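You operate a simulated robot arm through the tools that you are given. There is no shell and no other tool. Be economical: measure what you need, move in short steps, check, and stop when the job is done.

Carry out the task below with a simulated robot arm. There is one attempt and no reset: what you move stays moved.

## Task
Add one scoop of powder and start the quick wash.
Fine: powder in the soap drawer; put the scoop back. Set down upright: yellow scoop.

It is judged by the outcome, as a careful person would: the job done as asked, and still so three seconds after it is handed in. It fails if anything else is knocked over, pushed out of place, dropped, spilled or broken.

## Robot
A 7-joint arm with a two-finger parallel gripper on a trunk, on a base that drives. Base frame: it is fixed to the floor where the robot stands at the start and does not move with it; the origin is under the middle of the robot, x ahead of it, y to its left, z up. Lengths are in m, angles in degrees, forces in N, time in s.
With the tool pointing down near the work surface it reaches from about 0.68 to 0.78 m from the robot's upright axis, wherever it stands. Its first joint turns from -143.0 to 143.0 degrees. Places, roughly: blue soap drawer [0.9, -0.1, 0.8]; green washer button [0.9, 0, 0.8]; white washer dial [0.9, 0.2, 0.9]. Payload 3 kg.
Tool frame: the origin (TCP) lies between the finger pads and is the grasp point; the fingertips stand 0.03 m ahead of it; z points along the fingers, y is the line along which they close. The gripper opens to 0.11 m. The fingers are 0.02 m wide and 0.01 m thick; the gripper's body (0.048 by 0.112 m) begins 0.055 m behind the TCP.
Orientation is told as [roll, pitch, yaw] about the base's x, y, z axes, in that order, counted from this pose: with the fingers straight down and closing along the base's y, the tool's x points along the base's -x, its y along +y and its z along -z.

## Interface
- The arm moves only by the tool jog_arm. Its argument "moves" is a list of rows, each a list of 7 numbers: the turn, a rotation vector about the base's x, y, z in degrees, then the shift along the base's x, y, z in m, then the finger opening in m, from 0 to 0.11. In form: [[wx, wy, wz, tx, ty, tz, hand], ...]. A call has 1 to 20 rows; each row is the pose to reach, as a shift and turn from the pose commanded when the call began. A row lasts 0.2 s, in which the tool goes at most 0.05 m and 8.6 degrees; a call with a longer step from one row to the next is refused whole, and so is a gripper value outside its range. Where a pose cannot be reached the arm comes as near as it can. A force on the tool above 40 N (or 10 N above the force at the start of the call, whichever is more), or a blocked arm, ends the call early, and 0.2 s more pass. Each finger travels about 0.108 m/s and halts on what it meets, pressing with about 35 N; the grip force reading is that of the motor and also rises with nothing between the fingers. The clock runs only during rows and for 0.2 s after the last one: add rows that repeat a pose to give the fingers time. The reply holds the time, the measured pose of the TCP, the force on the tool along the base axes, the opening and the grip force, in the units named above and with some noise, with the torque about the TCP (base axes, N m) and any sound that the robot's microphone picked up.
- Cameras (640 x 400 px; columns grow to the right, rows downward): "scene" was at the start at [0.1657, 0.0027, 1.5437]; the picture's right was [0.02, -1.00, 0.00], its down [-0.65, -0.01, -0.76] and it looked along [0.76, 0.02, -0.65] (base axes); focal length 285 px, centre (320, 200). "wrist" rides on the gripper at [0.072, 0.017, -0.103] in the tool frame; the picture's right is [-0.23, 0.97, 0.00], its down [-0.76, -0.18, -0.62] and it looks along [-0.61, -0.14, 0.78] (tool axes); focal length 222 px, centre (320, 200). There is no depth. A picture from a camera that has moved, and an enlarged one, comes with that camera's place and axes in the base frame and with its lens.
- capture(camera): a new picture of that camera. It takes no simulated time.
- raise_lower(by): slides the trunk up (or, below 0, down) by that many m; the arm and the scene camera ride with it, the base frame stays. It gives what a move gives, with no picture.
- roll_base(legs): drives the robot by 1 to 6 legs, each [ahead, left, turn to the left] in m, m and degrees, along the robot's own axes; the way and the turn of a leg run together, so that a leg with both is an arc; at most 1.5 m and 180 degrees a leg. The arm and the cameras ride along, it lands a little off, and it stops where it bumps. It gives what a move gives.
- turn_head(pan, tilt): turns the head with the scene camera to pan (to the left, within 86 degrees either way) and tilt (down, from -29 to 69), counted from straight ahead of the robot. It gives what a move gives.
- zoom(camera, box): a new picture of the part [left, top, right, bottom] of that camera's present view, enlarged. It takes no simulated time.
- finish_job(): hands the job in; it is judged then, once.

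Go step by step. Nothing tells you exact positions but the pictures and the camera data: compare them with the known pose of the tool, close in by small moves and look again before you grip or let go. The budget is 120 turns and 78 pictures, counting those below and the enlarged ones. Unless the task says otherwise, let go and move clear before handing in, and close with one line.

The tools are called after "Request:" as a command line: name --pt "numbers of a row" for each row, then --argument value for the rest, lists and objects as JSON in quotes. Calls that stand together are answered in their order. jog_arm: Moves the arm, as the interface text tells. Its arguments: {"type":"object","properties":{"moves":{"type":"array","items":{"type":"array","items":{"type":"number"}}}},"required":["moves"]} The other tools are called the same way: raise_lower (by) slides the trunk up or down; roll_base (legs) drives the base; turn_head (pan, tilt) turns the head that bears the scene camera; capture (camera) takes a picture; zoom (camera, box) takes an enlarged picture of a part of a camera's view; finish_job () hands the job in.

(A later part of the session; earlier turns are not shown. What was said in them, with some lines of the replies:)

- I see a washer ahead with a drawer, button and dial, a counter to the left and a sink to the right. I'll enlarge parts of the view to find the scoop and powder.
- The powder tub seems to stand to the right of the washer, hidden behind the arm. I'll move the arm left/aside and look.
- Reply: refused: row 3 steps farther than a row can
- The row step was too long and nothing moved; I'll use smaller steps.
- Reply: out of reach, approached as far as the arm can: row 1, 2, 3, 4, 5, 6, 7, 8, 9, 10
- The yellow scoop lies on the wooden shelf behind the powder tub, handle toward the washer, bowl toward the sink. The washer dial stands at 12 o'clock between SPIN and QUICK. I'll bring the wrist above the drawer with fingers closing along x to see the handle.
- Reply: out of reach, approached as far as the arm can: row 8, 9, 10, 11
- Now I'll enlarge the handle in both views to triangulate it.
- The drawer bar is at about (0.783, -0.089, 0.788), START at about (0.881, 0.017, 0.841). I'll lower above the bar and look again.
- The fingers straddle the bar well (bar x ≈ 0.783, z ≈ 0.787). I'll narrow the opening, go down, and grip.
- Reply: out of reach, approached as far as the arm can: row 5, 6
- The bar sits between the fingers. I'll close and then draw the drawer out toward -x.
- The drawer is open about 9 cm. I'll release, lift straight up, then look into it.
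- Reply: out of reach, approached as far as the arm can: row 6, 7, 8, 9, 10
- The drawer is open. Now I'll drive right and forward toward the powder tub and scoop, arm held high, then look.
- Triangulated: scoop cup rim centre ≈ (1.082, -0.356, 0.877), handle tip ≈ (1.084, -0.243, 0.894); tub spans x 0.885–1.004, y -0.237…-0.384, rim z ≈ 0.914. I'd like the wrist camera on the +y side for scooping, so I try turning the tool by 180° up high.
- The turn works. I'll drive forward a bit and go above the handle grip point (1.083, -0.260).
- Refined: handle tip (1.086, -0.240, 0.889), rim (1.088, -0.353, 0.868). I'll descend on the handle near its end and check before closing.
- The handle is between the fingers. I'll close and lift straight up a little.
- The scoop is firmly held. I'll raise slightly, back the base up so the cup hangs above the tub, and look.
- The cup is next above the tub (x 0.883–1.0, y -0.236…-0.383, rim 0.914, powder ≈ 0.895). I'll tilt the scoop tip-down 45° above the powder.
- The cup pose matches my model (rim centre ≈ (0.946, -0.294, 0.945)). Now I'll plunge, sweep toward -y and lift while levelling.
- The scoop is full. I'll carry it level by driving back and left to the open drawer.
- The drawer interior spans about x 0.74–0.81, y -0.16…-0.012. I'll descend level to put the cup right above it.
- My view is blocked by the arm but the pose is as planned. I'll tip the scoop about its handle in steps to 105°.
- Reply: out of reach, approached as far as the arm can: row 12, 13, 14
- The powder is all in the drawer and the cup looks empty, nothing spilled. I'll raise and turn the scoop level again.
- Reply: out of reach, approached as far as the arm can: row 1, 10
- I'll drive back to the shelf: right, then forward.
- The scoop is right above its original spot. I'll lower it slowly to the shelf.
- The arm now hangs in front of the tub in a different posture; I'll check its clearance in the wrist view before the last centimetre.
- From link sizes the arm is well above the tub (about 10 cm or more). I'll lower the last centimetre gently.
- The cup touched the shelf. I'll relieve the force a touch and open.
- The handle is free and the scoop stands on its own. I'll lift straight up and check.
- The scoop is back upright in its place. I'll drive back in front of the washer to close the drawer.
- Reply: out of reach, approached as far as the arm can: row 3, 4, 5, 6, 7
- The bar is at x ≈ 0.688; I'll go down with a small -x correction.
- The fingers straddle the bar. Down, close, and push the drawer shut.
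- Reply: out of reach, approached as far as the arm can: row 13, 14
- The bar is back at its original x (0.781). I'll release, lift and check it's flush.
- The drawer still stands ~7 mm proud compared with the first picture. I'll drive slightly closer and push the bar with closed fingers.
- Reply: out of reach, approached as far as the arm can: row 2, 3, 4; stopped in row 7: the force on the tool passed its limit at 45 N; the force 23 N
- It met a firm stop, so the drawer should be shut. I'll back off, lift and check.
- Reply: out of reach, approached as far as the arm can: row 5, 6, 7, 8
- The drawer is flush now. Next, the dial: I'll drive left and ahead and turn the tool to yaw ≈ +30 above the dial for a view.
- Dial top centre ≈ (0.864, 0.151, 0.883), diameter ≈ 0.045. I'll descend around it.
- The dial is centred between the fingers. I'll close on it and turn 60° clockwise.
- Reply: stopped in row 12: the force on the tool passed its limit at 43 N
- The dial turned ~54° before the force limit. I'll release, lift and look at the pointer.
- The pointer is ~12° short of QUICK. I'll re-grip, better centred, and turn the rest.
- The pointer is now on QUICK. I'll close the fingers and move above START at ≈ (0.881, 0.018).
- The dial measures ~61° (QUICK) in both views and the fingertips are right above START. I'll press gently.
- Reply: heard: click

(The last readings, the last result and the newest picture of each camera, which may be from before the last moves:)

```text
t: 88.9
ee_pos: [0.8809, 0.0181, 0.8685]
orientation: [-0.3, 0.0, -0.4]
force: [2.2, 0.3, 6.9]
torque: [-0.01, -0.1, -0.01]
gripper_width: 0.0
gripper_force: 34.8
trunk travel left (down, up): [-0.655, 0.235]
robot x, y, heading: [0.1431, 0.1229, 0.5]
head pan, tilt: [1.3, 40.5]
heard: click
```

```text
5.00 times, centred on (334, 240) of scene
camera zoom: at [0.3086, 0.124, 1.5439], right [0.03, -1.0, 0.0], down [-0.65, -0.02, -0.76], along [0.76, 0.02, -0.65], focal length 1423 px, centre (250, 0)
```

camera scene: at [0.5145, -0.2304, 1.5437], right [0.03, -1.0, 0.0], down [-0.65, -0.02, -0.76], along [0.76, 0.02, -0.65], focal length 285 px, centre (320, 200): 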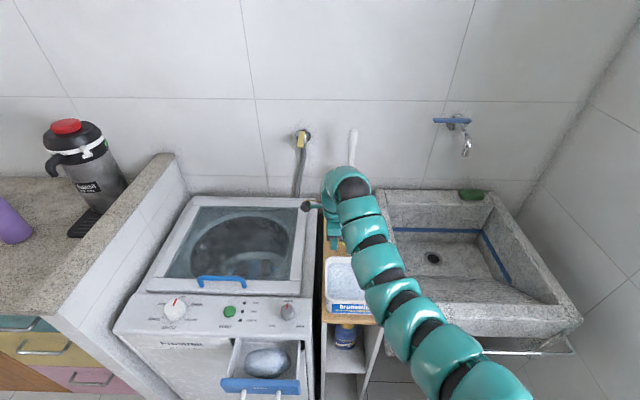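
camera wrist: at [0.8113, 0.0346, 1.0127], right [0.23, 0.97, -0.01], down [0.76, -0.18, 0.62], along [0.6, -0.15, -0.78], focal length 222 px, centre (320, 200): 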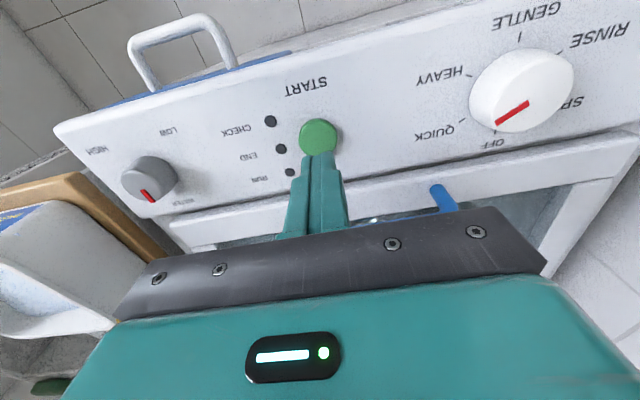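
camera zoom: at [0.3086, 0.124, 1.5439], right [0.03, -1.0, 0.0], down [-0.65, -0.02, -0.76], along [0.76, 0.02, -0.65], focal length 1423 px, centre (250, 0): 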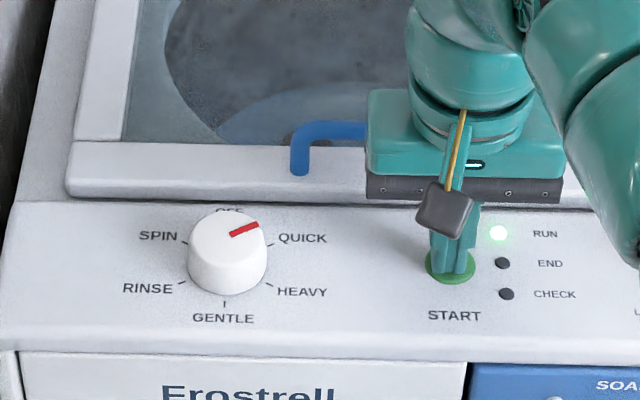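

It clicked and the RUN light is on. I'll lift clear and take a last look.

Request:
jog_arm --pt "0 0 0 0 0 0.02 0" --pt "0 0 0 0 0 0.06 0" --pt "0 0 0 0 0 0.1 0" --pt "0 0 0 0 0 0.14 0" --pt "0 0 0 -0.01 0 0.18 0" --pt "0 0 0 -0.02 0 0.2 0"

Request:
capture --camera "scene"

Request:
zoom --camera "scene" --box '[250, 190, 442, 310]'

```text
t: 90.3
ee_pos: [0.8592, 0.0179, 1.0675]
orientation: [-0.3, 0.1, -0.4]
force: [0.1, -0.1, -0.6]
torque: [-0.02, 0.0, -0.02]
gripper_width: 0.0
gripper_force: 35.2
trunk travel left (down, up): [-0.655, 0.235]
robot x, y, heading: [0.1412, 0.1166, 0.6]
head pan, tilt: [1.3, 40.5]
```

```text
6 pictures are left
camera scene: at [0.3089, 0.124, 1.5437], right [0.03, -1.0, 0.0], down [-0.65, -0.02, -0.76], along [0.76, 0.02, -0.65], focal length 285 px, centre (320, 200)
```

scene: 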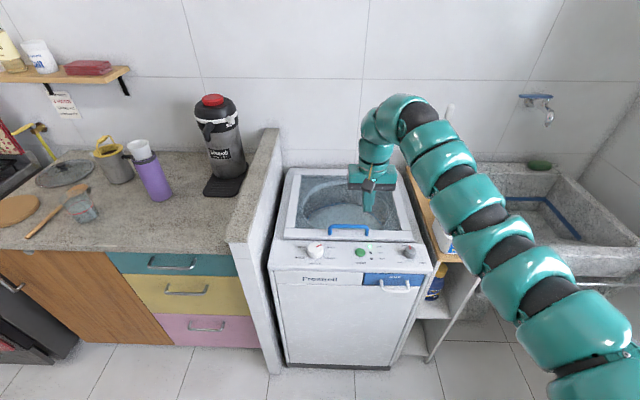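

```text
3.33 times, centred on (346, 250) of scene
camera zoom: at [0.3089, 0.124, 1.5437], right [0.03, -1.0, 0.0], down [-0.65, -0.02, -0.76], along [0.76, 0.02, -0.65], focal length 949 px, centre (233, 33)
```

zoom: 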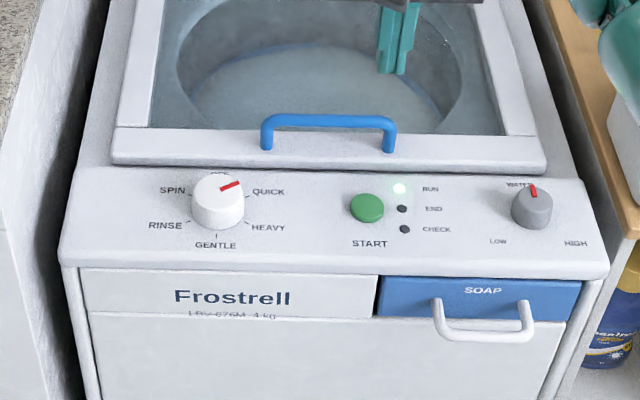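

The RUN light is lit, the dial is on QUICK, the drawer is shut with the powder in it, and the scoop is upright in its place. I'm handing the job in.

Request:
finish_job

```text
The job is handed in.
```

The quick wash is running: one scoop of powder is in the closed soap drawer, the dial is on QUICK with the RUN light lit, and the yellow scoop is back upright on its shelf.
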